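You operate a simulated robot arm through the tools that you are given. There is no shell and no other tool. Be economical: measure what you need, move in short steps, check, and stop when the job is done.

You run a simulated robot arm. Do the job below in one go: nothing can be reset, and whatever is moved stays where it is left.

## Task
Wipe the oily blank with the yellow rag, measure it on the desk gauge and save the reading.
Fine: put the rag back; press save once; leave the blank under the probe; don't press zero; leave the limit dial as it is. What is to be rubbed or washed off counts as gone when no trace of it is left.

Only the result counts: the job must be done as asked and must still hold three seconds after the hand-in. Knocking over, shifting, dropping, spilling or breaking anything else fails it.

## Robot
A 5-joint arm with a two-finger parallel gripper, fixed in place. Base frame: the origin is at the foot of the arm, x ahead of it, y to its left, z up; the work surface is at about z = 0. Units: mm, degrees, N and s.
With the tool pointing down near the work surface it reaches from about 260 to 680 mm from the base axis. Its first joint turns from -66.0 to 66.0 degrees. The tool tilts only in the upright plane through the base axis and itself; it spins freely about its own axis. Payload 2.9 kg.
Tool frame: the origin (TCP) lies between the finger pads and is the grasp point; the fingertips stand 30 mm ahead of it; z points along the fingers, y is the line along which they close. Largest opening 110 mm; finger width 20, thickness 10; the body of the gripper, 48 by 112 mm, starts 55 mm behind the TCP.
Orientation is told as [roll, pitch, yaw] about the base's x, y, z axes, in that order, counted from this pose: with the fingers straight down and closing along the base's y, the tool's x points along the base's -x, its y along +y and its z along -z.

## Interface
- The arm moves only by the tool nudge_tool. Its argument "targets" is a list of rows, each a list of 6 numbers: the shift along the tool's x, y, z in mm, then the turn, a rotation vector about the tool's x, y, z in degrees. In form: [[x, y, z, ax, ay, az], ...]. A call has 1 to 10 rows; each row is the pose to reach, as a shift and turn from the pose commanded when the call began, along the tool's axes at that moment. "grip" is the finger opening in mm, from 0 to 110, set as the call begins (left out, the last holds). A row lasts 0.2 s, in which the tool goes at most 50 mm and 8.6 degrees; a call with a longer step from one row to the next is refused whole, and so is a gripper value outside its range. A pose out of reach is approached as far as the arm can. The call stops where the force on the tool passes 90 N (or 10 N more than at its start, if that is more) or the arm is blocked; 0.2 s more then pass. Each finger travels about 108 mm/s and halts on what it meets, pressing with about 25 N; the grip force reading is that of the motor and also rises with nothing between the fingers. The clock runs only during rows and for 0.2 s after the last one: add rows that repeat a pose to give the fingers time. The reply holds the time, the measured pose of the TCP, the force on the tool along the base axes, the opening and the grip force, in the units named above and with some noise, with the torque about the TCP (base axes, N m) and any sound that the robot's microphone picked up.
- Cameras (640 x 400 px; columns grow to the right, rows downward): "scene" is fixed at [33.8, -446.3, 622.5]; the picture's right is [0.81, -0.58, 0.00], its down [-0.24, -0.33, -0.91] and it looks along [0.53, 0.74, -0.41] (base axes); focal length 328 px, centre (320, 200). "wrist" rides on the gripper at [72, 17, -103] in the tool frame; the picture's right is [-0.23, 0.97, 0.00], its down [-0.76, -0.18, -0.62] and it looks along [-0.61, -0.14, 0.78] (tool axes); focal length 222 px, centre (320, 200). There is no depth. A picture from a camera that has moved, and an enlarged one, comes with that camera's place and axes in the base frame and with its lens.
- snapshot(camera): a new picture of that camera. It takes no simulated time.
- zoom(camera, box): a new picture of the part [left, top, right, bottom] of that camera's present view, enlarged. It takes no simulated time.
- sign_off(): hands the job in; it is judged then, once.

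Work in short steps. Places have to be worked out from the pictures, the camera data and where the tool is seen: move nearer, look again, correct. Check each grasp and each placing, and mend what went wrong. You have 120 turns and 68 pictures in all, those below and enlarged ones among them. Open the gripper and draw the arm clear of the work before you hand the job in, unless the task says otherwise; then end with one line.

The tools are called after "Call:" as name(argument=value, ...) on one line, values as JSON. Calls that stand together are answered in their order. nudge_tool: Moves the arm, as the interface text tells. Its arguments: {"type":"object","properties":{"targets":{"type":"array"},"grip":{"type":"number"}},"required":["targets"]} The other tools are called the same way: snapshot (camera) takes a picture; zoom (camera, box) takes an enlarged picture of a part of a camera's view; sign_off () hands the job in.

At the start:

```text
clock: 0.0
tool_pos: [375.8, 5.8, 430.4]
tool_rot: [0.1, 0.0, 0.0]
contact_force: [0.2, -1.1, 0.3]
torque: [0.01, -0.02, 0.0]
width: 110.1
gripper_force: 0.1
```

scene: 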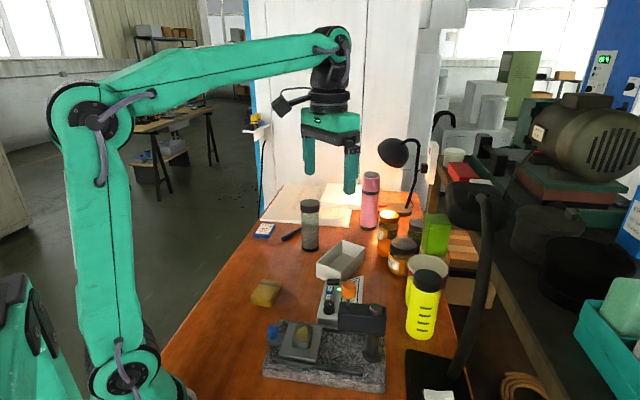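
wrist: 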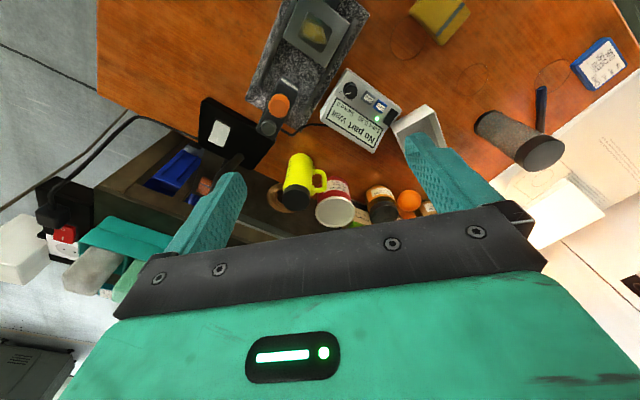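

The scene shows a desk with a gauge (granite base), a yellow rag at left and a blank perhaps on a holder. I'll zoom in on the gauge and rag.

Call:
zoom(camera="scene", box=[230, 260, 410, 400])

Call:
zoom(camera="wrist", box=[230, 0, 480, 160])

```text
2.86 times, centred on (320, 330) of scene
camera zoom: at [33.8, -446.3, 622.5], right [0.81, -0.58, 0.0], down [-0.24, -0.33, -0.91], along [0.53, 0.74, -0.41], focal length 936 px, centre (320, -171)
```

zoom: 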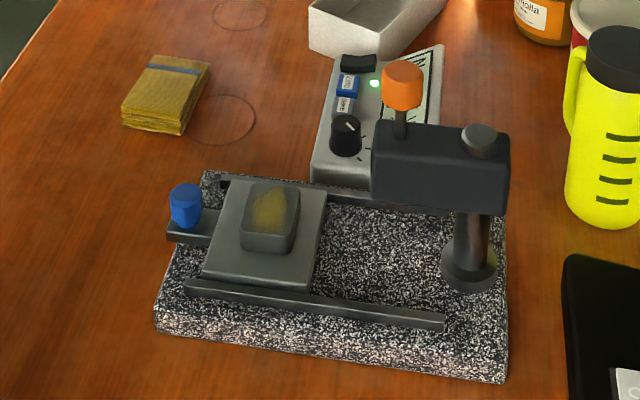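

```text
2.50 times, centred on (355, 80) of wrist
camera zoom: at [302.6, 22.8, 534.3], right [0.23, 0.97, 0.0], down [0.76, -0.18, 0.62], along [0.61, -0.14, -0.78], focal length 555 px, centre (232, 500)
```

zoom: 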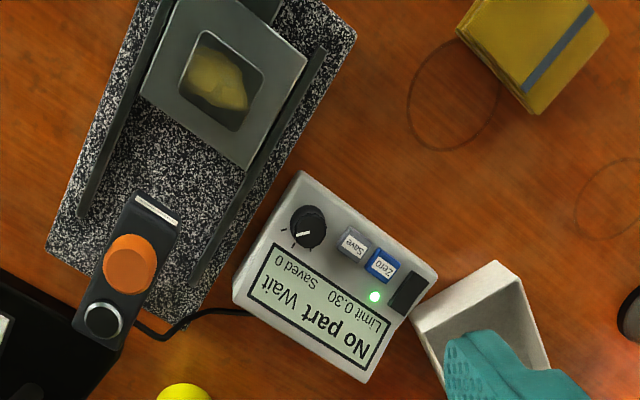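

The rag is near (342, 234), the blank on the sliding plate near (313, 11, 65), and the orange probe knob near (384, -56, 190). I'll move above the rag at z≈190 to look closer.

Call:
nudge_tool(targets=[[3, 23, 24, 0, 0, 0], [7, 46, 48, 0, 0, 0], [10, 69, 72, 0, 0, 0], [14, 92, 96, 0, 0, 0], [17, 115, 120, 0, 0, 0], [20, 138, 144, 0, 0, 0], [24, 161, 168, 0, 0, 0], [27, 184, 192, 0, 0, 0], [30, 207, 216, 0, 0, 0], [34, 228, 240, 0, 0, 0]], grip=110)

Call:
snapshot(camera="wrist")

```text
clock: 2.2
tool_pos: [341.4, 233.8, 191.0]
tool_rot: [0.0, -0.1, 0.0]
contact_force: [0.0, 0.6, -0.1]
torque: [0.03, 0.01, 0.0]
width: 110.1
gripper_force: 0.0
```

```text
63 pictures are left
camera wrist: at [267.5, 251.4, 293.9], right [0.23, 0.97, 0.0], down [0.76, -0.18, 0.62], along [0.61, -0.14, -0.78], focal length 222 px, centre (320, 200)
```

wrist: 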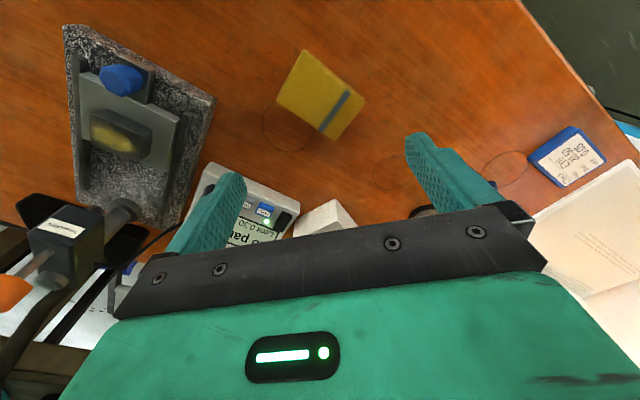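

The rag is centred near (335, 238), with its short side (~60 mm) along (0.68, -0.73). I'll yaw the tool +43° and lower to z≈100 to check alignment.

Call:
nudge_tool(targets=[[1, 1, 15, 0, 0, -7.2], [2, 1, 30, 0, 0, -14.4], [3, 2, 45, 0, 0, -21.6], [4, 3, 60, 0, 0, -28.8], [5, 3, 75, 0, 0, -36], [6, 4, 91, 0, 0, -43]])

Call:
snapshot(camera="wrist")

Call:
zoom(camera="scene", box=[200, 220, 340, 320])

```text
clock: 3.6
tool_pos: [334.9, 239.0, 100.2]
tool_rot: [0.1, 0.0, 43.2]
contact_force: [0.4, 0.6, 0.5]
torque: [0.0, -0.01, 0.02]
width: 110.0
gripper_force: 0.1
```

```text
62 pictures are left
camera wrist: at [270.4, 201.0, 202.7], right [-0.5, 0.87, 0.0], down [0.68, 0.39, 0.62], along [0.54, 0.31, -0.78], focal length 222 px, centre (320, 200)
```

wrist: 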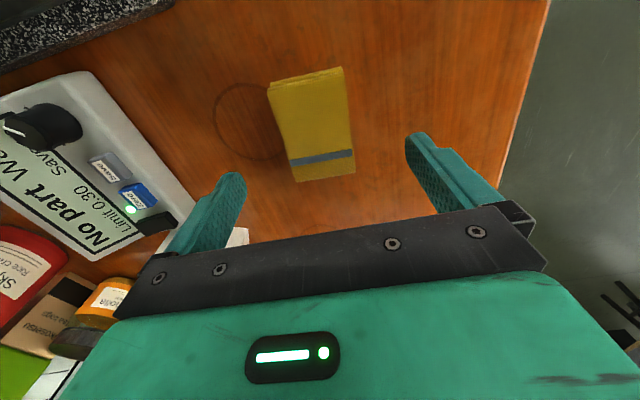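

```text
4.00 times, centred on (270, 270) of scene
camera zoom: at [33.8, -446.3, 622.5], right [0.81, -0.58, 0.0], down [-0.24, -0.33, -0.91], along [0.53, 0.74, -0.41], focal length 1310 px, centre (520, -80)
```

zoom: 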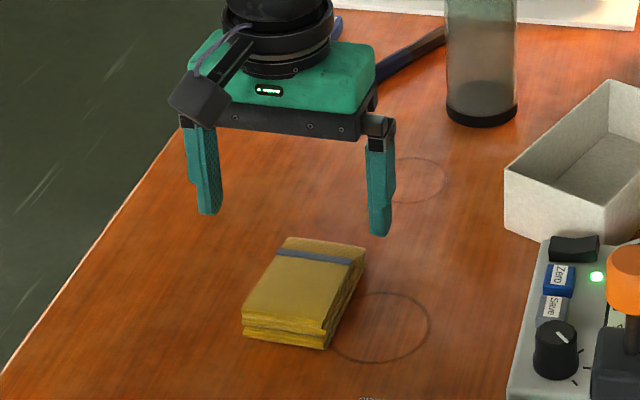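

Alignment looks good; the rag centre is at ~(329.5, 229), so I'll shift tool x +10, y −3 and lower to TCP z≈38, leaving some rag below the fingertips, then close.

Call:
nudge_tool(targets=[[5, -2, 15, 0, 0, 0], [10, -3, 30, 0, 0, 0], [10, -3, 45, 0, 0, 0], [10, -3, 55, 0, 0, 0], [10, -3, 62, 0, 0, 0]])

Call:
snapshot(camera="wrist")

Call:
zoom(camera="scene", box=[220, 240, 320, 320])

```text
clock: 4.8
tool_pos: [329.3, 229.9, 38.4]
tool_rot: [0.0, 0.1, 43.0]
contact_force: [0.9, 1.4, 0.4]
torque: [0.01, 0.01, 0.0]
width: 110.1
gripper_force: 0.1
```

```text
60 pictures are left
camera wrist: at [265.2, 192.2, 141.0], right [-0.5, 0.87, 0.0], down [0.68, 0.39, 0.62], along [0.54, 0.31, -0.78], focal length 222 px, centre (320, 200)
```

wrist: 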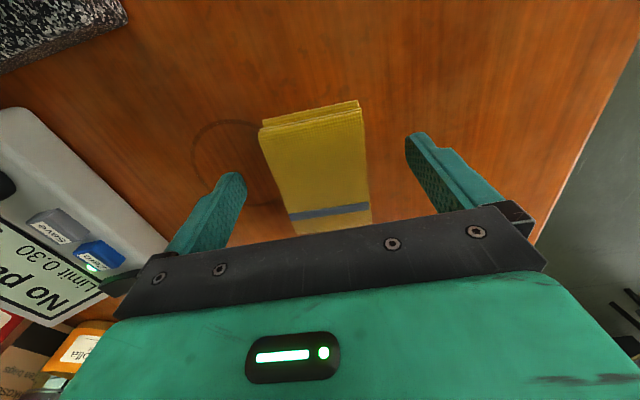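

```text
5.00 times, centred on (270, 280) of scene
camera zoom: at [33.8, -446.3, 622.5], right [0.81, -0.58, 0.0], down [-0.24, -0.33, -0.91], along [0.53, 0.74, -0.41], focal length 1638 px, centre (570, -200)
```

zoom: 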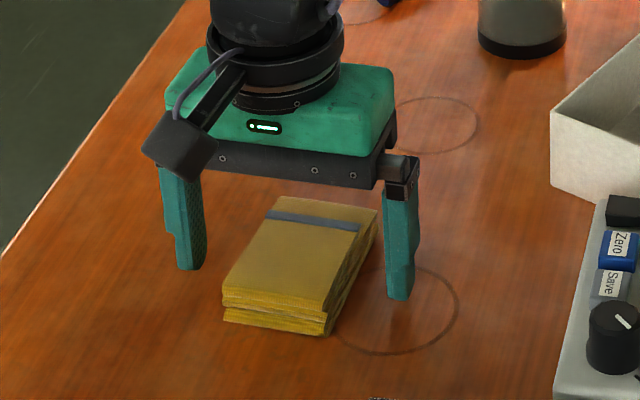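

The fingers straddle the rag with tips at z≈8. Closing now.

Call:
nudge_tool(targets=[[0, 0, 0, 0, 0, 0], [0, 0, 0, 0, 0, 0], [0, 0, 0, 0, 0, 0], [0, 0, 0, 0, 0, 0]], grip=0)

```text
clock: 5.8
tool_pos: [329.9, 229.2, 37.2]
tool_rot: [-0.1, -0.1, 43.1]
contact_force: [0.0, 0.7, -0.2]
torque: [-0.03, -0.01, -0.04]
width: 59.3
gripper_force: 25.1
```

The rag is gripped at 59 mm width. Lift it and check.

Call:
nudge_tool(targets=[[0, 0, -20, 0, 0, 0], [0, 0, -50, 0, 0, 0], [0, 0, -85, 0, 0, 0], [0, 0, -122, 0, 0, 0]])

Call:
snapshot(camera="wrist")

Call:
zoom(camera="scene", box=[200, 200, 400, 380])

```text
clock: 6.8
tool_pos: [330.4, 228.8, 158.7]
tool_rot: [-0.1, 0.0, 43.0]
contact_force: [0.3, -0.4, -0.8]
torque: [0.0, 0.04, -0.01]
width: 59.0
gripper_force: 24.3
```

```text
58 pictures are left
camera wrist: at [265.7, 192.1, 263.1], right [-0.5, 0.87, 0.0], down [0.68, 0.39, 0.62], along [0.54, 0.31, -0.78], focal length 222 px, centre (320, 200)
```

wrist: 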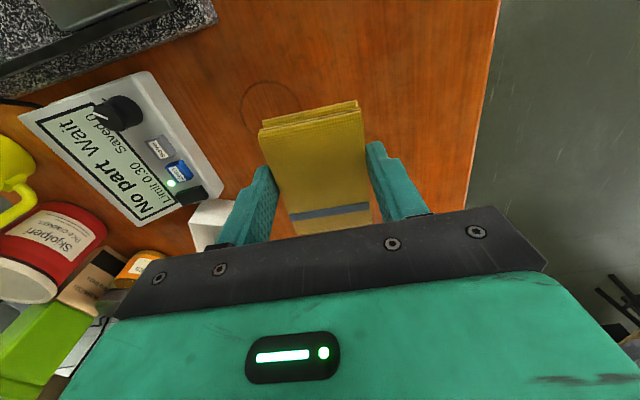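

```text
2.22 times, centred on (300, 290) of scene
camera zoom: at [33.8, -446.3, 622.5], right [0.81, -0.58, 0.0], down [-0.24, -0.33, -0.91], along [0.53, 0.74, -0.41], focal length 728 px, centre (364, 0)
```

zoom: 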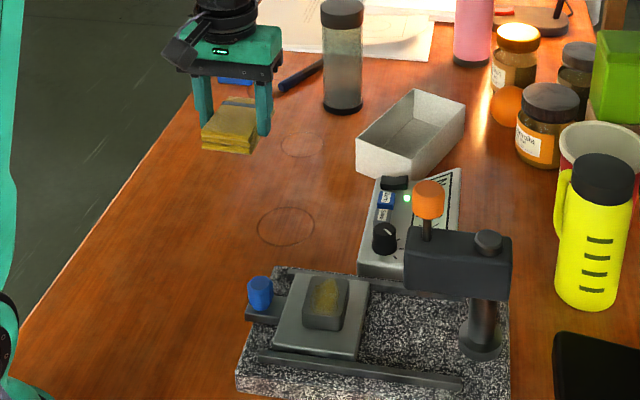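

The rag is held firmly. I'll carry it toward the blank at safe height, stopping short to view the blank closely.

Call:
nudge_tool(targets=[[18, -17, -3, 0, 0, 0], [36, -34, -6, 0, 0, 0], [54, -50, -10, 0, 0, 0], [72, -67, -10, 0, 0, 0], [90, -84, -10, 0, 0, 0], [105, -100, -10, 0, 0, 0], [110, -110, -10, 0, 0, 0]])

Call:
snapshot(camera="wrist")

Call:
zoom(camera="scene", box=[240, 240, 420, 400])

```text
clock: 8.4
tool_pos: [322.9, 74.2, 170.5]
tool_rot: [0.0, 0.0, 42.9]
contact_force: [0.0, 0.3, -1.4]
torque: [0.01, 0.0, 0.0]
width: 58.8
gripper_force: 24.3
```

```text
56 pictures are left
camera wrist: at [259.2, 36.5, 272.8], right [-0.5, 0.87, 0.0], down [0.68, 0.39, 0.62], along [0.54, 0.31, -0.78], focal length 222 px, centre (320, 200)
```

wrist: 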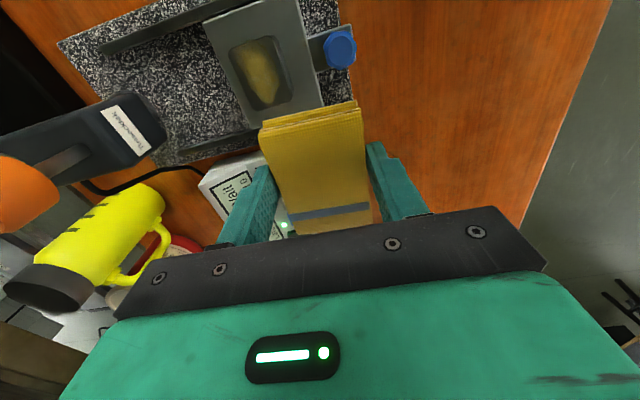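

```text
2.50 times, centred on (330, 320) of scene
camera zoom: at [33.8, -446.3, 622.5], right [0.81, -0.58, 0.0], down [-0.24, -0.33, -0.91], along [0.53, 0.74, -0.41], focal length 819 px, centre (295, -100)
```

zoom: 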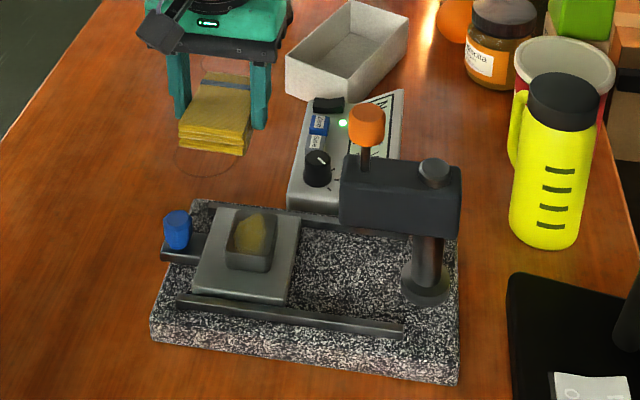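

The blank top is at ≈(314, 12, 61). I'll move the rag directly over it and lower to ~12 mm above contact.

Call:
nudge_tool(targets=[[16, -13, 0, 0, 0, 0], [32, -26, 0, 0, 0, 0], [49, -39, 0, 0, 0, 0], [49, -39, 20, 0, 0, 0], [49, -39, 40, 0, 0, 0], [49, -39, 58, 0, 0, 0]])

Call:
zoom(camera="scene", box=[240, 240, 420, 400])

```text
clock: 9.8
tool_pos: [315.8, 12.7, 112.3]
tool_rot: [0.1, 0.1, 42.9]
contact_force: [-0.4, -0.1, -0.7]
torque: [0.04, 0.03, -0.01]
width: 59.1
gripper_force: 24.5
```

```text
2.50 times, centred on (330, 320) of scene
camera zoom: at [33.8, -446.3, 622.5], right [0.81, -0.58, 0.0], down [-0.24, -0.33, -0.91], along [0.53, 0.74, -0.41], focal length 819 px, centre (295, -100)
```

zoom: 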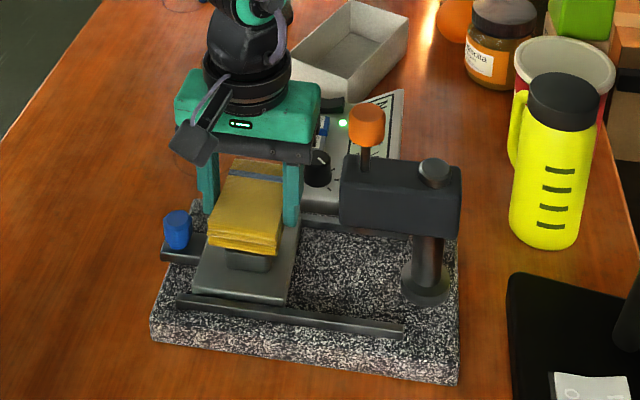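

The rag is right over the blank with clearance all round. I'll lower gently in small steps.

Call:
nudge_tool(targets=[[0, 0, 3, 0, 0, 0], [0, 0, 6, 0, 0, 0], [0, 0, 8, 0, 0, 0]])

```text
clock: 10.6
tool_pos: [315.1, 12.2, 105.4]
tool_rot: [0.0, 0.0, 43.0]
contact_force: [0.0, 0.0, -1.0]
torque: [0.03, 0.0, 0.0]
width: 59.3
gripper_force: 24.4
```

No contact yet; keep lowering in 2 mm steps.

Call:
nudge_tool(targets=[[0, 0, 1.5, 0, 0, 0], [0, 0, 3, 0, 0, 0]])

Call:
nudge_tool(targets=[[0, 0, 1, 0, 0, 0], [0, 0, 2, 0, 0, 0]])

Call:
nudge_tool(targets=[[0, 0, 1, 0, 0, 0], [0, 0, 2, 0, 0, 0]])

```text
clock: 11.2
tool_pos: [315.9, 12.3, 102.0]
tool_rot: [0.1, 0.0, 43.1]
contact_force: [-5.1, -4.0, 14.2]
torque: [-0.14, 0.18, -0.02]
width: 59.1
gripper_force: 25.1
```

```text
clock: 11.8
tool_pos: [316.8, 11.5, 102.1]
tool_rot: [-0.1, -0.2, 43.0]
contact_force: [-6.5, -2.2, 37.1]
torque: [0.01, 0.24, -0.05]
width: 59.0
gripper_force: 24.9
```

```text
clock: 12.4
tool_pos: [316.4, 12.0, 97.1]
tool_rot: [-0.2, -0.2, 43.0]
contact_force: [1.0, 4.4, 37.3]
torque: [0.22, 0.08, -0.02]
width: 59.1
gripper_force: 24.8
```

Contact at TCP z≈102; now 37 N is more than needed. I'll back off 1.5 mm to see the force.

Call:
nudge_tool(targets=[[0, 0, -1, 0, 0, 0], [0, 0, -1.5, 0, 0, 0]])

```text
clock: 13.0
tool_pos: [315.9, 10.9, 98.4]
tool_rot: [-0.1, 0.0, 43.0]
contact_force: [4.9, 2.2, 11.3]
torque: [0.14, -0.42, 0.02]
width: 58.9
gripper_force: 25.1
```

About 11 N of pressure: good for rubbing. I'll rub across the rails with ±16 mm strokes.

Call:
nudge_tool(targets=[[8, 0, 0, 0, 0, 0], [16, 0, 0, 0, 0, 0], [8, 0, 0, 0, 0, 0], [0, 0, 0, 0, 0, 0], [-8, 0, 0, 0, 0, 0], [-16, 0, 0, 0, 0, 0], [-8, 0, 0, 0, 0, 0], [0, 0, 0, 0, 0, 0]])

Call:
zoom(camera="scene", box=[240, 240, 420, 400])

```text
clock: 14.8
tool_pos: [315.8, 12.1, 99.7]
tool_rot: [0.0, 0.0, 42.9]
contact_force: [0.2, 1.0, -0.3]
torque: [0.03, -0.01, 0.02]
width: 58.9
gripper_force: 25.1
```

```text
2.50 times, centred on (330, 320) of scene
camera zoom: at [33.8, -446.3, 622.5], right [0.81, -0.58, 0.0], down [-0.24, -0.33, -0.91], along [0.53, 0.74, -0.41], focal length 819 px, centre (295, -100)
```

zoom: 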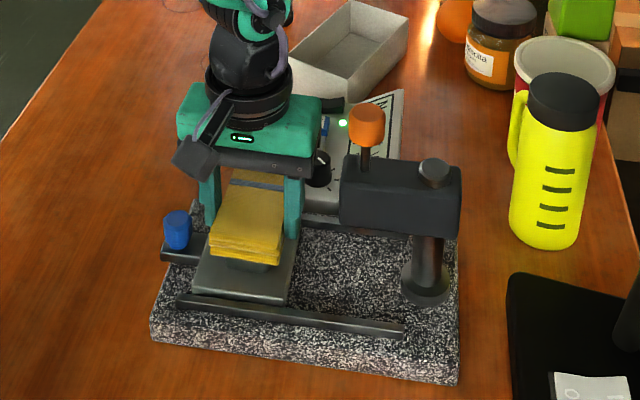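

Contact was lost (rag moved a bit in the grip). I'll lower 2 mm and check the force.

Call:
nudge_tool(targets=[[0, 0, 1, 0, 0, 0], [0, 0, 2, 0, 0, 0]])

```text
clock: 15.4
tool_pos: [315.5, 11.4, 97.1]
tool_rot: [0.0, -0.1, 42.9]
contact_force: [-7.7, -6.1, 27.8]
torque: [-0.2, 0.31, 0.02]
width: 58.9
gripper_force: 24.8
```

Force is 28 N; rub again with this pressure, adding a return path.

Call:
nudge_tool(targets=[[8, 0, -0.5, 0, 0, 0], [16, 0, -0.5, 0, 0, 0], [8, 0, -0.5, 0, 0, 0], [0, 0, -0.5, 0, 0, 0], [-8, 0, -0.5, 0, 0, 0], [-16, 0, -0.5, 0, 0, 0], [-8, 0, -0.5, 0, 0, 0], [0, 0, -0.5, 0, 0, 0]])

```text
clock: 17.2
tool_pos: [317.3, 11.9, 98.0]
tool_rot: [-0.1, -0.1, 43.1]
contact_force: [4.0, 2.2, 8.5]
torque: [0.14, -0.07, -0.02]
width: 59.2
gripper_force: 25.1
```

Still in contact (8.5 N). I'll lift and move aside to inspect the blank.

Call:
nudge_tool(targets=[[0, 0, -20, 0, 0, 0], [0, 0, -50, 0, 0, 0], [-20, 15, -73, 0, 0, 0], [-49, 39, -73, 0, 0, 0]])

Call:
zoom(camera="wrist", box=[180, 0, 380, 125])

Call:
zoom(camera="scene", box=[270, 300, 370, 380])

```text
clock: 18.2
tool_pos: [327.0, 73.0, 171.2]
tool_rot: [0.1, 0.0, 43.0]
contact_force: [0.5, -0.6, 0.2]
torque: [-0.01, -0.02, -0.01]
width: 59.1
gripper_force: 25.1
```

```text
3.20 times, centred on (280, 62) of wrist
camera zoom: at [260.5, 37.1, 273.6], right [-0.5, 0.87, 0.0], down [0.68, 0.39, 0.62], along [0.54, 0.31, -0.78], focal length 711 px, centre (448, 640)
```

zoom: 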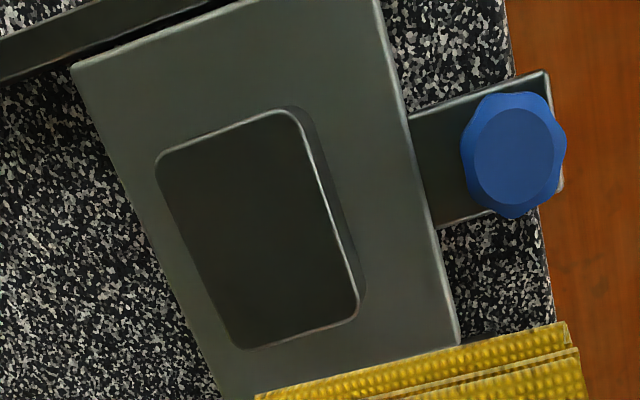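

```text
5.00 times, centred on (320, 340) of scene
camera zoom: at [33.7, -446.3, 622.5], right [0.81, -0.58, 0.0], down [-0.24, -0.33, -0.91], along [0.53, 0.74, -0.41], focal length 1638 px, centre (320, -500)
```

zoom: 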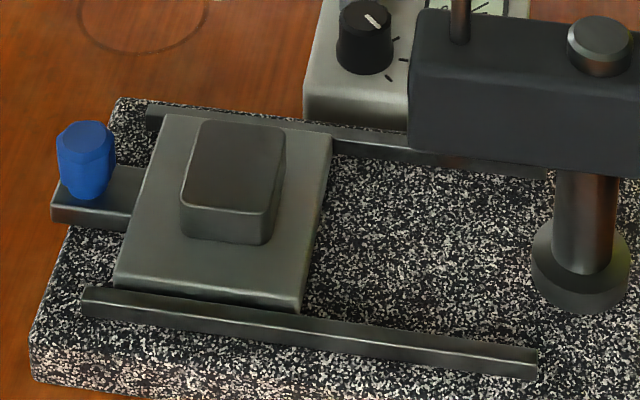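

The blank is clean with no trace. Now carry the rag back to its original spot at (329.5, 229.5).

Call:
nudge_tool(targets=[[-15, 15, 0, 0, 0, 0], [-32, 32, 0, 0, 0, 0], [-49, 49, 0, 0, 0, 0], [-66, 66, 0, 0, 0, 0], [-82, 83, 0, 0, 0, 0], [-98, 101, 0, 0, 0, 0], [-109, 112, 0, 0, 0, 0], [-109, 112, 40, 0, 0, 0], [-109, 112, 75, 0, 0, 0], [-109, 112, 100, 0, 0, 0]])

Call:
snapshot(camera="wrist")

Call:
zoom(camera="scene", box=[220, 240, 320, 320])

```text
clock: 20.4
tool_pos: [327.4, 231.6, 69.4]
tool_rot: [0.0, 0.0, 43.0]
contact_force: [0.0, 0.2, -0.4]
torque: [-0.02, -0.01, -0.02]
width: 58.8
gripper_force: 24.7
```

```text
50 pictures are left
camera wrist: at [263.0, 193.0, 172.8], right [-0.5, 0.87, 0.0], down [0.68, 0.39, 0.62], along [0.54, 0.31, -0.78], focal length 222 px, centre (320, 200)
```

wrist: 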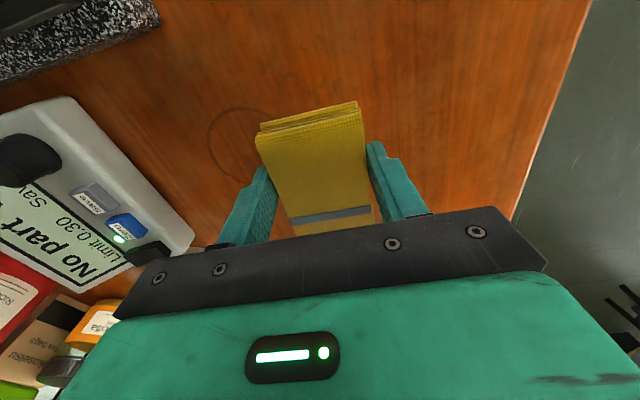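

```text
5.00 times, centred on (270, 280) of scene
camera zoom: at [33.8, -446.3, 622.5], right [0.81, -0.58, 0.0], down [-0.24, -0.33, -0.91], along [0.53, 0.74, -0.41], focal length 1638 px, centre (570, -200)
```

zoom: 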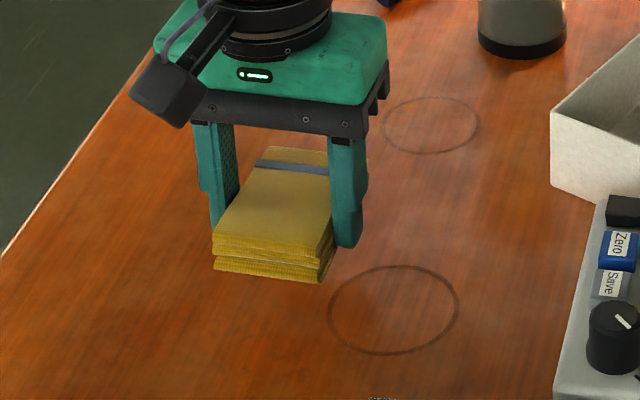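

I'll correct y by −2.5 mm and lower to ~2 mm above expected contact.

Call:
nudge_tool(targets=[[0, -2.5, 12, 0, 0, 0], [0, -2.5, 22, 0, 0, 0], [0, -2.5, 29, 0, 0, 0], [0, -2.5, 32, 0, 0, 0]])

Call:
nudge_tool(targets=[[0, 0, 1, 0, 0, 0]])

```text
clock: 21.4
tool_pos: [330.2, 227.5, 38.2]
tool_rot: [-0.1, 0.0, 43.0]
contact_force: [0.8, 0.3, -0.2]
torque: [0.0, -0.02, 0.0]
width: 58.7
gripper_force: 25.4
```

```text
clock: 21.8
tool_pos: [329.5, 227.4, 37.0]
tool_rot: [0.0, 0.0, 43.1]
contact_force: [-0.5, -0.3, -0.4]
torque: [0.02, -0.01, 0.0]
width: 58.7
gripper_force: 25.6
```

Not touching yet; continue down in 1 mm steps.

Call:
nudge_tool(targets=[[0, 0, 1, 0, 0, 0]])

Call:
nudge_tool(targets=[[0, 0, 1, 0, 0, 0]])

Call:
nudge_tool(targets=[[0, 0, 1, 0, 0, 0]])

```text
clock: 22.2
tool_pos: [330.4, 226.9, 36.3]
tool_rot: [0.0, 0.0, 43.1]
contact_force: [0.4, 0.8, -0.5]
torque: [0.0, 0.0, 0.01]
width: 58.8
gripper_force: 24.8
```

```text
clock: 22.6
tool_pos: [329.5, 227.6, 35.0]
tool_rot: [0.0, 0.0, 43.0]
contact_force: [-1.0, 0.0, -0.4]
torque: [-0.01, -0.05, 0.02]
width: 59.0
gripper_force: 24.9
```

```text
clock: 23.0
tool_pos: [330.0, 227.4, 33.7]
tool_rot: [0.0, 0.1, 43.0]
contact_force: [0.0, 0.1, -0.8]
torque: [0.03, -0.02, 0.0]
width: 58.8
gripper_force: 25.1
```

Still no contact at 33.7; one more mm at a time.

Call:
nudge_tool(targets=[[0, 1, 1, 0, 0, 0]])

Call:
nudge_tool(targets=[[0, 0, 0.7, 0, 0, 0]])

Call:
zoom(camera="scene", box=[235, 260, 305, 316])

```text
clock: 23.4
tool_pos: [328.9, 228.9, 33.0]
tool_rot: [0.0, 0.0, 43.0]
contact_force: [0.0, -1.4, 1.4]
torque: [0.03, -0.06, 0.0]
width: 59.0
gripper_force: 24.8
```

```text
clock: 23.8
tool_pos: [328.8, 228.9, 33.2]
tool_rot: [0.0, -0.1, 42.9]
contact_force: [-4.4, -3.4, 15.5]
torque: [0.01, -0.04, -0.03]
width: 58.8
gripper_force: 25.6
```

```text
7.14 times, centred on (270, 288) of scene
camera zoom: at [33.7, -446.3, 622.5], right [0.81, -0.58, 0.0], down [-0.24, -0.33, -0.91], along [0.53, 0.74, -0.41], focal length 2339 px, centre (677, -429)
```

zoom: 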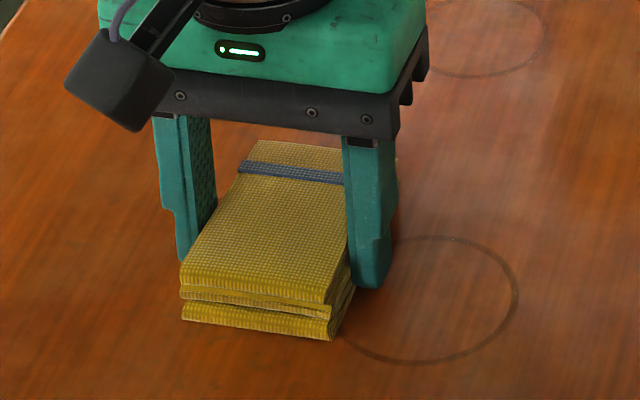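

The rag now sits ~10 mm toward tool +y of its original place (closing centred it). I'll lift slightly, shift −10 mm in tool y, and set it down there.

Call:
nudge_tool(targets=[[0, 0, -4, 0, 0, 0], [0, -5, -4, 0, 0, 0], [0, -10, -4, 0, 0, 0], [0, -10, -2, 0, 0, 0], [0, -10, -0.7, 0, 0, 0]])

Call:
zoom(camera="scene", box=[220, 240, 320, 320])

```text
clock: 25.0
tool_pos: [335.7, 221.4, 33.5]
tool_rot: [0.0, 0.1, 43.0]
contact_force: [0.4, 0.2, 0.1]
torque: [0.03, -0.01, -0.03]
width: 59.0
gripper_force: 25.1
```

```text
5.00 times, centred on (270, 280) of scene
camera zoom: at [33.8, -446.3, 622.5], right [0.81, -0.58, 0.0], down [-0.24, -0.33, -0.91], along [0.53, 0.74, -0.41], focal length 1638 px, centre (570, -200)
```

zoom: 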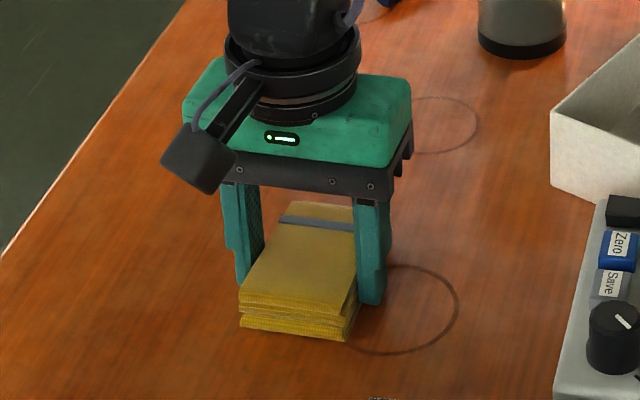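

I misread the zoom scale: in comparable 5× views the original front corners were (325,335)/(224,320), and now they are ~18 px (≈9 mm) too far right. The earlier place was right, so I'll go back +9 mm.

Call:
nudge_tool(targets=[[0, 0, -4, 0, 0, 0], [0, 5, -4, 0, 0, 0], [0, 9, -4, 0, 0, 0], [0, 9, -2, 0, 0, 0], [0, 9, 0, 0, 0, 0], [0, 9, 0.7, 0, 0, 0]])

Call:
zoom(camera="scene", box=[220, 240, 320, 320])

```text
clock: 26.4
tool_pos: [330.2, 227.4, 32.9]
tool_rot: [0.0, 0.0, 43.1]
contact_force: [-4.7, -2.2, 15.2]
torque: [0.0, 0.13, 0.01]
width: 58.9
gripper_force: 25.1
```

```text
5.00 times, centred on (270, 280) of scene
camera zoom: at [33.7, -446.3, 622.5], right [0.81, -0.58, 0.0], down [-0.24, -0.33, -0.91], along [0.53, 0.74, -0.41], focal length 1638 px, centre (570, -200)
```

zoom: 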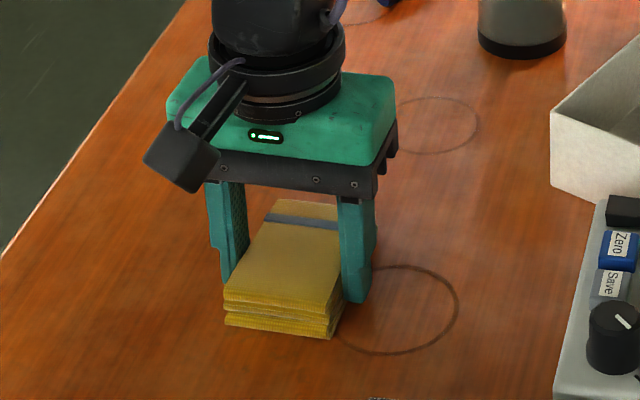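

It now matches the original place within ~2 mm. Release and rise.

Call:
nudge_tool(targets=[[0, 0, 0, 0, 0, 0], [0, 0, 0, 0, 0, 0], [0, 0, 0, 0, 0, 0], [0, 0, -15, 0, 0, 0], [0, 0, -45, 0, 0, 0], [0, 0, -90, 0, 0, 0], [0, 0, -135, 0, 0, 0]], grip=110)

Call:
snapshot(camera="scene")

Call:
zoom(camera="scene", box=[220, 240, 320, 320])

```text
clock: 28.0
tool_pos: [329.6, 226.8, 168.8]
tool_rot: [0.0, 0.0, 42.9]
contact_force: [-0.8, -0.4, -0.2]
torque: [0.0, 0.02, 0.0]
width: 110.0
gripper_force: 0.1
```

```text
45 pictures are left
```

scene: 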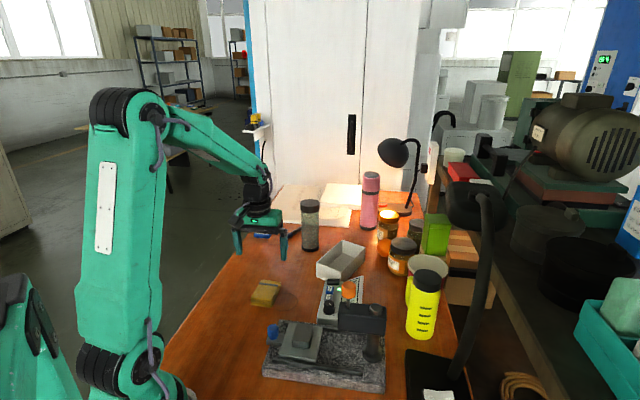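

```text
5.00 times, centred on (270, 280) of scene
camera zoom: at [33.8, -446.3, 622.5], right [0.81, -0.58, 0.0], down [-0.24, -0.33, -0.91], along [0.53, 0.74, -0.41], focal length 1638 px, centre (570, -200)
```

zoom: 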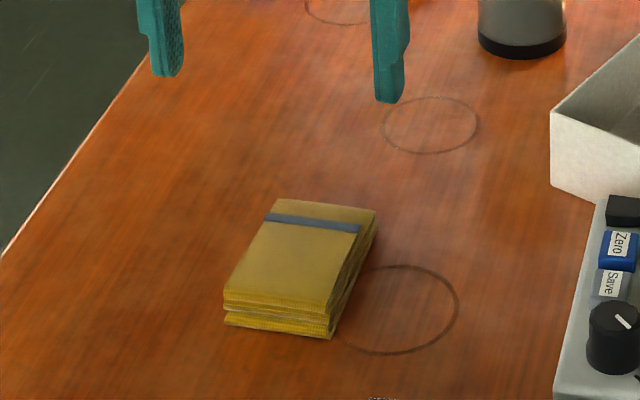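

The rag is back in place. Now I'll zoom in on the probe head and the readout in the scene.

Call:
zoom(camera="scene", box=[310, 270, 400, 370])

```text
4.00 times, centred on (355, 320) of scene
camera zoom: at [33.8, -446.3, 622.5], right [0.81, -0.58, 0.0], down [-0.24, -0.33, -0.91], along [0.53, 0.74, -0.41], focal length 1310 px, centre (180, -280)
```

zoom: 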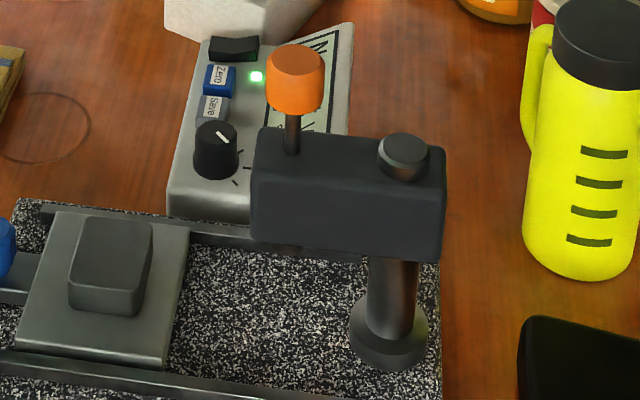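

A probe tip is barely visible beneath the head. I'll use the wrist camera from a low side position (over bare table near (270, 120)) to see under the head.

Call:
nudge_tool(targets=[[24, -8, 0, 0, 0, 5], [48, -16, 5, 0, 0, 10], [72, -24, 20, 0, 0, 15], [96, -31, 45, 0, 0, 20], [117, -37, 79, 0, 0, 23]], grip=40)

Call:
snapshot(camera="wrist")

```text
clock: 29.2
tool_pos: [269.5, 119.2, 88.1]
tool_rot: [0.0, -0.1, 19.9]
contact_force: [0.5, 0.0, 0.5]
torque: [0.0, -0.02, -0.01]
width: 40.2
gripper_force: 0.1
```

```text
42 pictures are left
camera wrist: at [195.1, 111.0, 191.2], right [-0.12, 0.99, 0.0], down [0.78, 0.09, 0.62], along [0.62, 0.07, -0.78], focal length 222 px, centre (320, 200)
```

wrist: 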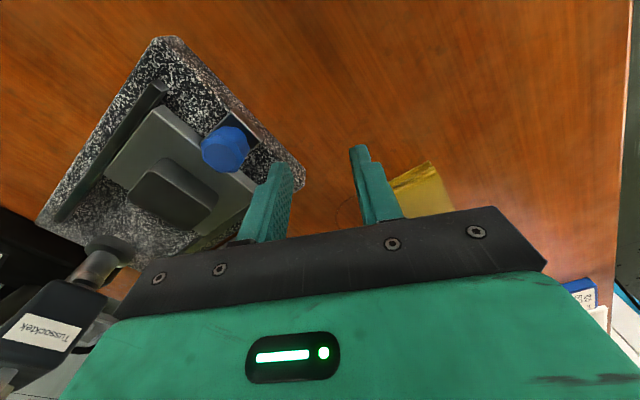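

Call:
zoom(camera="wrist", box=[0, 200, 160, 400])

```text
2.00 times, centred on (80, 300) of wrist
camera zoom: at [195.1, 111.0, 191.2], right [-0.12, 0.99, 0.0], down [0.78, 0.09, 0.62], along [0.62, 0.07, -0.78], focal length 444 px, centre (800, 0)
```

zoom: 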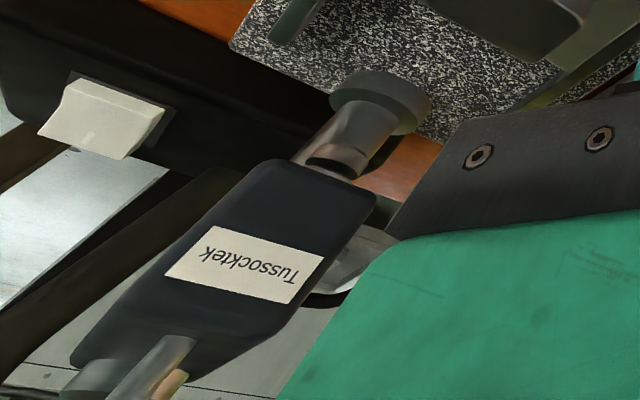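

Not conclusive, but I'll find out by sliding the sled. I'll position above the blue sled knob (~(263, 58, top 66)), yaw −45° so the fingers close across the rails.

Call:
nudge_tool(targets=[[0, 0, -25, 0, 0, 8], [0, 0, -45, 0, 0, 16], [5, -10, -50, 0, 0, 24], [10, -20, -50, 0, 0, 32], [15, -30, -50, 0, 0, 40], [20, -42, -50, 0, 0, 48], [27, -55, -50, 0, 0, 56.5], [27, -55, -46, 0, 0, 65]], grip=60)

Call:
snapshot(camera="wrist")

Call:
zoom(camera="scene", box=[240, 240, 420, 400])

```text
clock: 31.0
tool_pos: [262.3, 59.6, 134.7]
tool_rot: [0.0, 0.1, -45.1]
contact_force: [-0.5, -0.2, 0.2]
torque: [-0.04, 0.01, -0.01]
width: 59.8
gripper_force: 0.1
```

```text
40 pictures are left
camera wrist: at [223.7, 123.2, 237.6], right [0.85, 0.53, 0.0], down [0.41, -0.67, 0.62], along [0.33, -0.53, -0.78], focal length 222 px, centre (320, 200)
```

wrist: 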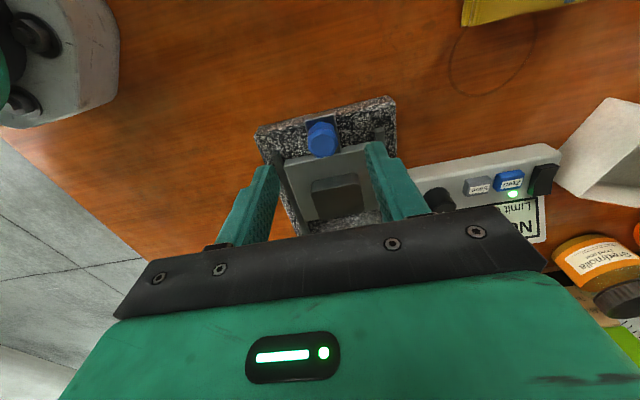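

```text
2.50 times, centred on (330, 320) of scene
camera zoom: at [33.8, -446.3, 622.5], right [0.81, -0.58, 0.0], down [-0.24, -0.33, -0.91], along [0.53, 0.74, -0.41], focal length 819 px, centre (295, -100)
```

zoom: 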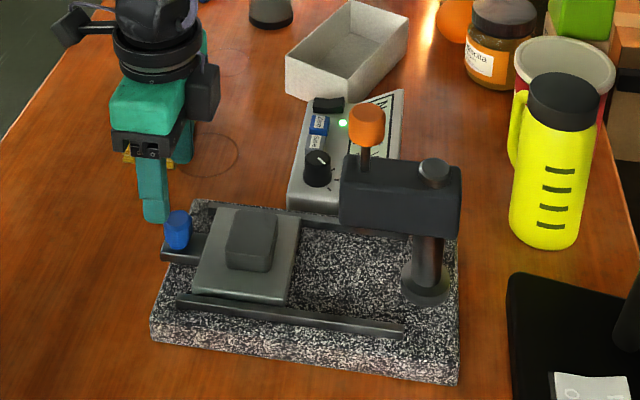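

Knob is at about (262.5, 63); I'll shift (tool x +2.5, y +3) and lower to TCP z≈82 in steps.

Call:
nudge_tool(targets=[[1, 1.5, 15, 0, 0, 0], [2.5, 3, 30, 0, 0, 0], [2.5, 3, 42, 0, 0, 0], [2.5, 3, 52, 0, 0, 0]])

Call:
snapshot(camera="wrist")

Call:
zoom(camera="scene", box=[250, 290, 340, 370])

```text
clock: 32.0
tool_pos: [263.1, 64.2, 81.9]
tool_rot: [0.0, 0.0, -45.0]
contact_force: [0.0, -0.1, 0.5]
torque: [-0.04, 0.0, 0.06]
width: 59.7
gripper_force: 0.0
```

```text
38 pictures are left
camera wrist: at [223.4, 127.0, 185.2], right [0.85, 0.53, 0.0], down [0.41, -0.66, 0.62], along [0.33, -0.53, -0.78], focal length 222 px, centre (320, 200)
```

wrist: 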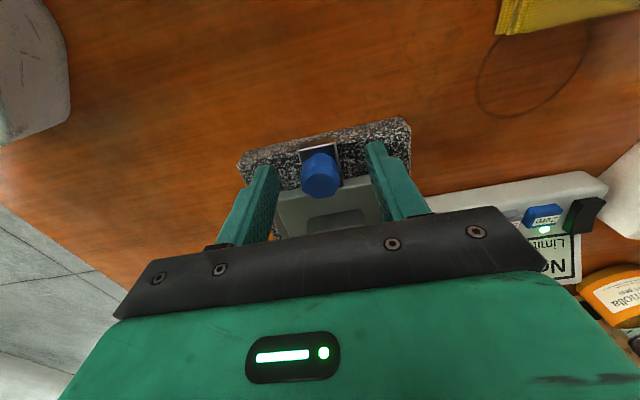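

```text
5.00 times, centred on (295, 330) of scene
camera zoom: at [33.8, -446.3, 622.5], right [0.81, -0.58, 0.0], down [-0.24, -0.33, -0.91], along [0.53, 0.74, -0.41], focal length 1638 px, centre (445, -450)
```

zoom: 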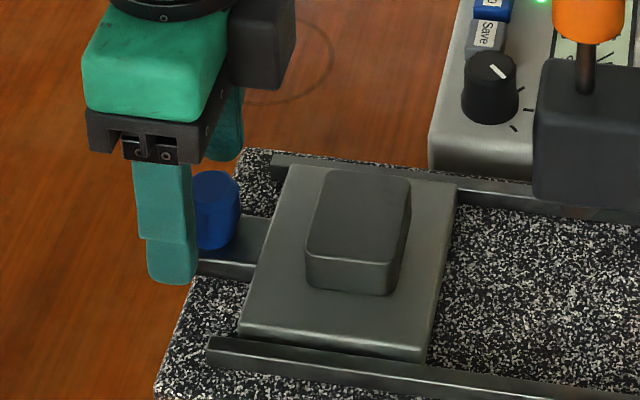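

The knob is centred between the fingers in the wrist view. Close.

Call:
nudge_tool(targets=[[0, 0, 0, 0, 0, 0], [0, 0, 0, 0, 0, 0], [0, 0, 0, 0, 0, 0]], grip=0)

```text
clock: 32.8
tool_pos: [261.9, 64.1, 82.2]
tool_rot: [-0.2, 0.1, -45.0]
contact_force: [-9.2, -15.4, 2.2]
torque: [-0.16, -0.1, -0.13]
width: 24.5
gripper_force: 44.7
```

The knob is gripped (24.5 mm) with some side force; I'll relieve by moving 1 mm in tool −y.

Call:
nudge_tool(targets=[[0, -1, 0, 0, 0, 0], [0, -1, 0, 0, 0, 0]])

```text
clock: 33.4
tool_pos: [262.0, 62.8, 81.4]
tool_rot: [0.0, 0.1, -44.9]
contact_force: [-6.8, -6.9, -12.5]
torque: [0.37, 0.29, -0.12]
width: 24.8
gripper_force: 45.0
```

Side force is lower. Slide the sled a first 15 mm toward the probe (tool −x).

Call:
nudge_tool(targets=[[-5, -1, 0, 0, 0, 0], [-10, -1, 0, 0, 0, 0], [-15, -1, 0, 0, 0, 0]])

Call:
zoom(camera="scene", box=[240, 240, 420, 400])

```text
clock: 34.2
tool_pos: [272.6, 52.9, 82.2]
tool_rot: [0.1, -0.1, -44.9]
contact_force: [7.4, 9.0, -38.4]
torque: [0.13, 0.27, 0.1]
width: 24.6
gripper_force: 45.1
```

```text
2.50 times, centred on (330, 320) of scene
camera zoom: at [33.9, -446.3, 622.5], right [0.81, -0.58, 0.0], down [-0.24, -0.33, -0.91], along [0.53, 0.74, -0.41], focal length 819 px, centre (295, -100)
```

zoom: 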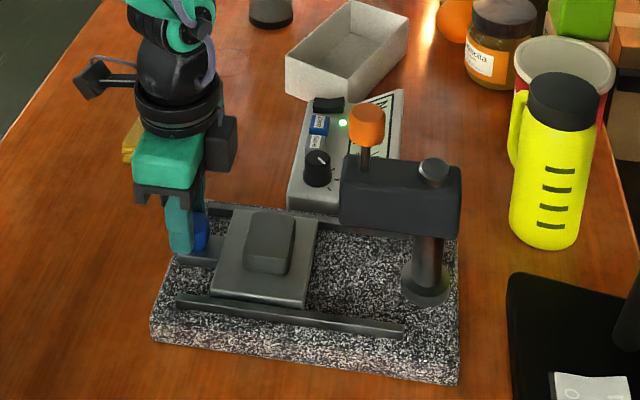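

The sled slides with the blank. Tool is being pulled down (−38 N), so I'll lower 1 mm while moving another 30 mm.

Call:
nudge_tool(targets=[[-6, 0.3, 1, 0, 0, 0], [-12, 0.3, 1, 0, 0, 0], [-18, 0.3, 1, 0, 0, 0], [-24, 0.3, 1, 0, 0, 0], [-30, 0.3, 1, 0, 0, 0]])

```text
clock: 35.4
tool_pos: [294.5, 31.3, 82.1]
tool_rot: [0.1, 0.1, -44.9]
contact_force: [-13.4, -11.3, 37.6]
torque: [-0.86, 0.42, -0.16]
width: 24.5
gripper_force: 45.1
```

Moved ~45 mm total. Correct z −0.5, y −0.4 and go another 24 mm, then look.

Call:
nudge_tool(targets=[[-6, -0.5, -0.6, 0, 0, 0], [-12, -0.5, -0.6, 0, 0, 0], [-18, -0.5, -0.6, 0, 0, 0], [-24, -0.5, -0.6, 0, 0, 0]])

Call:
zoom(camera="scene", box=[270, 250, 410, 390])

Call:
snapshot(camera="wrist")

```text
clock: 36.4
tool_pos: [310.9, 15.4, 81.9]
tool_rot: [0.1, -0.1, -44.9]
contact_force: [3.2, 4.5, 7.5]
torque: [-0.43, -0.3, 0.05]
width: 24.5
gripper_force: 45.0
```

```text
2.86 times, centred on (340, 320) of scene
camera zoom: at [33.8, -446.3, 622.5], right [0.81, -0.58, 0.0], down [-0.24, -0.33, -0.91], along [0.53, 0.74, -0.41], focal length 936 px, centre (263, -143)
```

zoom: 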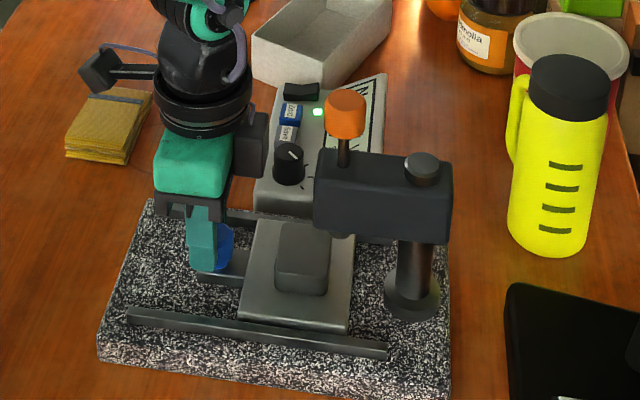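

```text
34 pictures are left
camera wrist: at [271.2, 77.0, 185.2], right [0.85, 0.53, 0.0], down [0.41, -0.66, 0.62], along [0.33, -0.53, -0.78], focal length 222 px, centre (320, 200)
```

wrist: 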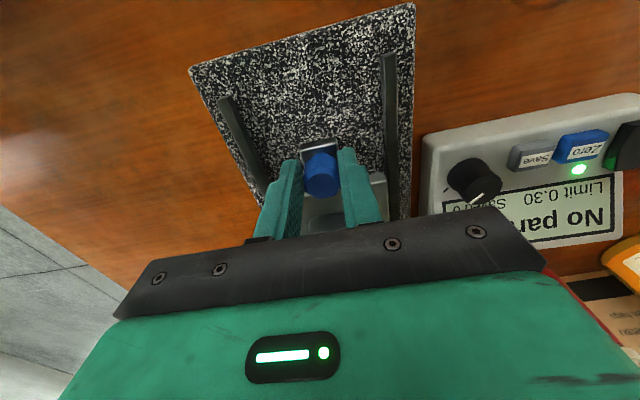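

Travelled 69 mm; the blank is entering under the head, about 28 mm more needed. Continue 14 mm and check clearance of the gripper to the head.

Call:
nudge_tool(targets=[[-5, 0.2, 0, 0, 0, 0], [-10, 0.2, 0, 0, 0, 0], [-14, 0.2, 0, 0, 0, 0]])

Call:
zoom(camera="scene", box=[270, 250, 410, 390])

```text
clock: 37.2
tool_pos: [322.3, 3.9, 82.9]
tool_rot: [0.0, -0.1, -44.9]
contact_force: [10.5, 13.1, 7.2]
torque: [0.07, -0.01, 0.17]
width: 24.6
gripper_force: 45.4
```

```text
2.86 times, centred on (340, 320) of scene
camera zoom: at [33.8, -446.3, 622.5], right [0.81, -0.58, 0.0], down [-0.24, -0.33, -0.91], along [0.53, 0.74, -0.41], focal length 936 px, centre (263, -143)
```

zoom: 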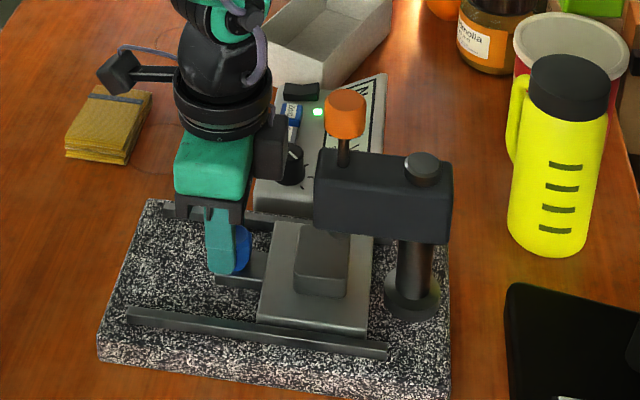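

No resistance so far (85 mm travelled). Another 12 mm to bring the blank centre under the probe axis.

Call:
nudge_tool(targets=[[-4, 0.6, 0, 0, 0, 0], [-8, 0.6, 0, 0, 0, 0], [-12, 0.6, 0, 0, 0, 0]])

Call:
zoom(camera="scene", box=[270, 250, 410, 390])

Call:
snapshot(camera="wrist")

```text
clock: 38.0
tool_pos: [328.5, -4.2, 82.6]
tool_rot: [0.0, -0.1, -44.8]
contact_force: [3.5, 14.1, 9.9]
torque: [-0.05, -1.15, -0.01]
width: 24.8
gripper_force: 45.1
```

```text
2.86 times, centred on (340, 320) of scene
camera zoom: at [33.7, -446.3, 622.5], right [0.81, -0.58, 0.0], down [-0.24, -0.33, -0.91], along [0.53, 0.74, -0.41], focal length 936 px, centre (263, -143)
```

zoom: 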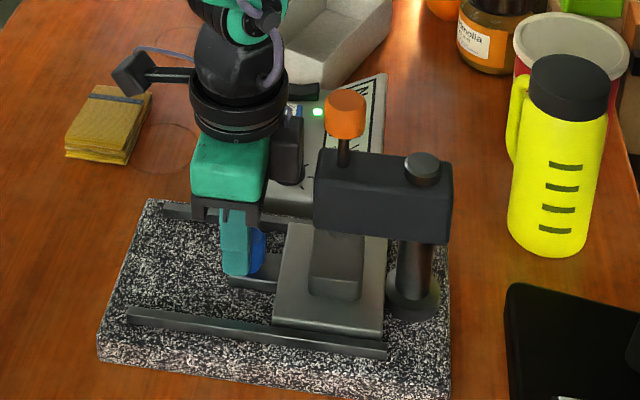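

```text
31 pictures are left
camera wrist: at [289.4, 59.1, 185.3], right [0.85, 0.53, 0.0], down [0.41, -0.66, 0.62], along [0.33, -0.53, -0.78], focal length 222 px, centre (320, 200)
```

wrist: 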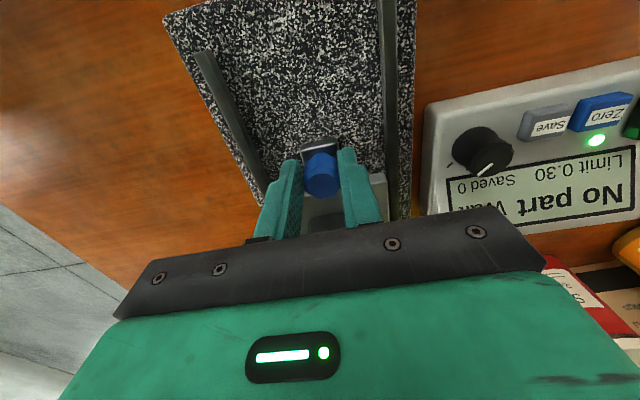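

The sled appears at its end stop (94 mm of travel, slight torque). Display still says "No part", so the probe must be lowered by the orange knob. Release the sled knob and rise away from the head.

Call:
nudge_tool(targets=[[0, 0, 0, 0, 0, 0], [0, 0, 0, 0, 0, 0], [0, 0, -15, 0, 0, 0], [0, 0, -30, 0, 0, 0], [20, 0, -60, 0, 0, 0], [40, 0, -95, 0, 0, 0], [50, 0, -135, 0, 0, 0]], grip=55)

Call:
snapshot(camera="wrist")

Call:
zoom(camera="scene", box=[300, 260, 400, 350])

```text
clock: 39.6
tool_pos: [293.8, 32.2, 217.4]
tool_rot: [0.0, -0.1, -45.0]
contact_force: [0.4, 0.1, 0.4]
torque: [-0.04, 0.0, 0.01]
width: 54.9
gripper_force: 0.1
```

```text
30 pictures are left
camera wrist: at [254.7, 94.3, 321.4], right [0.85, 0.53, 0.0], down [0.41, -0.66, 0.62], along [0.33, -0.53, -0.78], focal length 222 px, centre (320, 200)
```

wrist: 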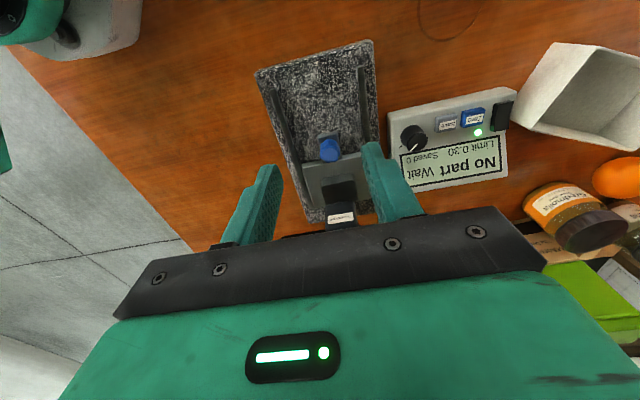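

```text
4.44 times, centred on (350, 305) of scene
camera zoom: at [33.8, -446.3, 622.5], right [0.81, -0.58, 0.0], down [-0.24, -0.33, -0.91], along [0.53, 0.74, -0.41], focal length 1456 px, centre (187, -267)
```

zoom: 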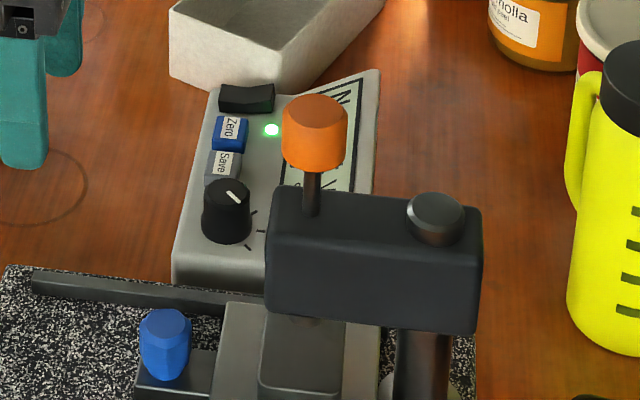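

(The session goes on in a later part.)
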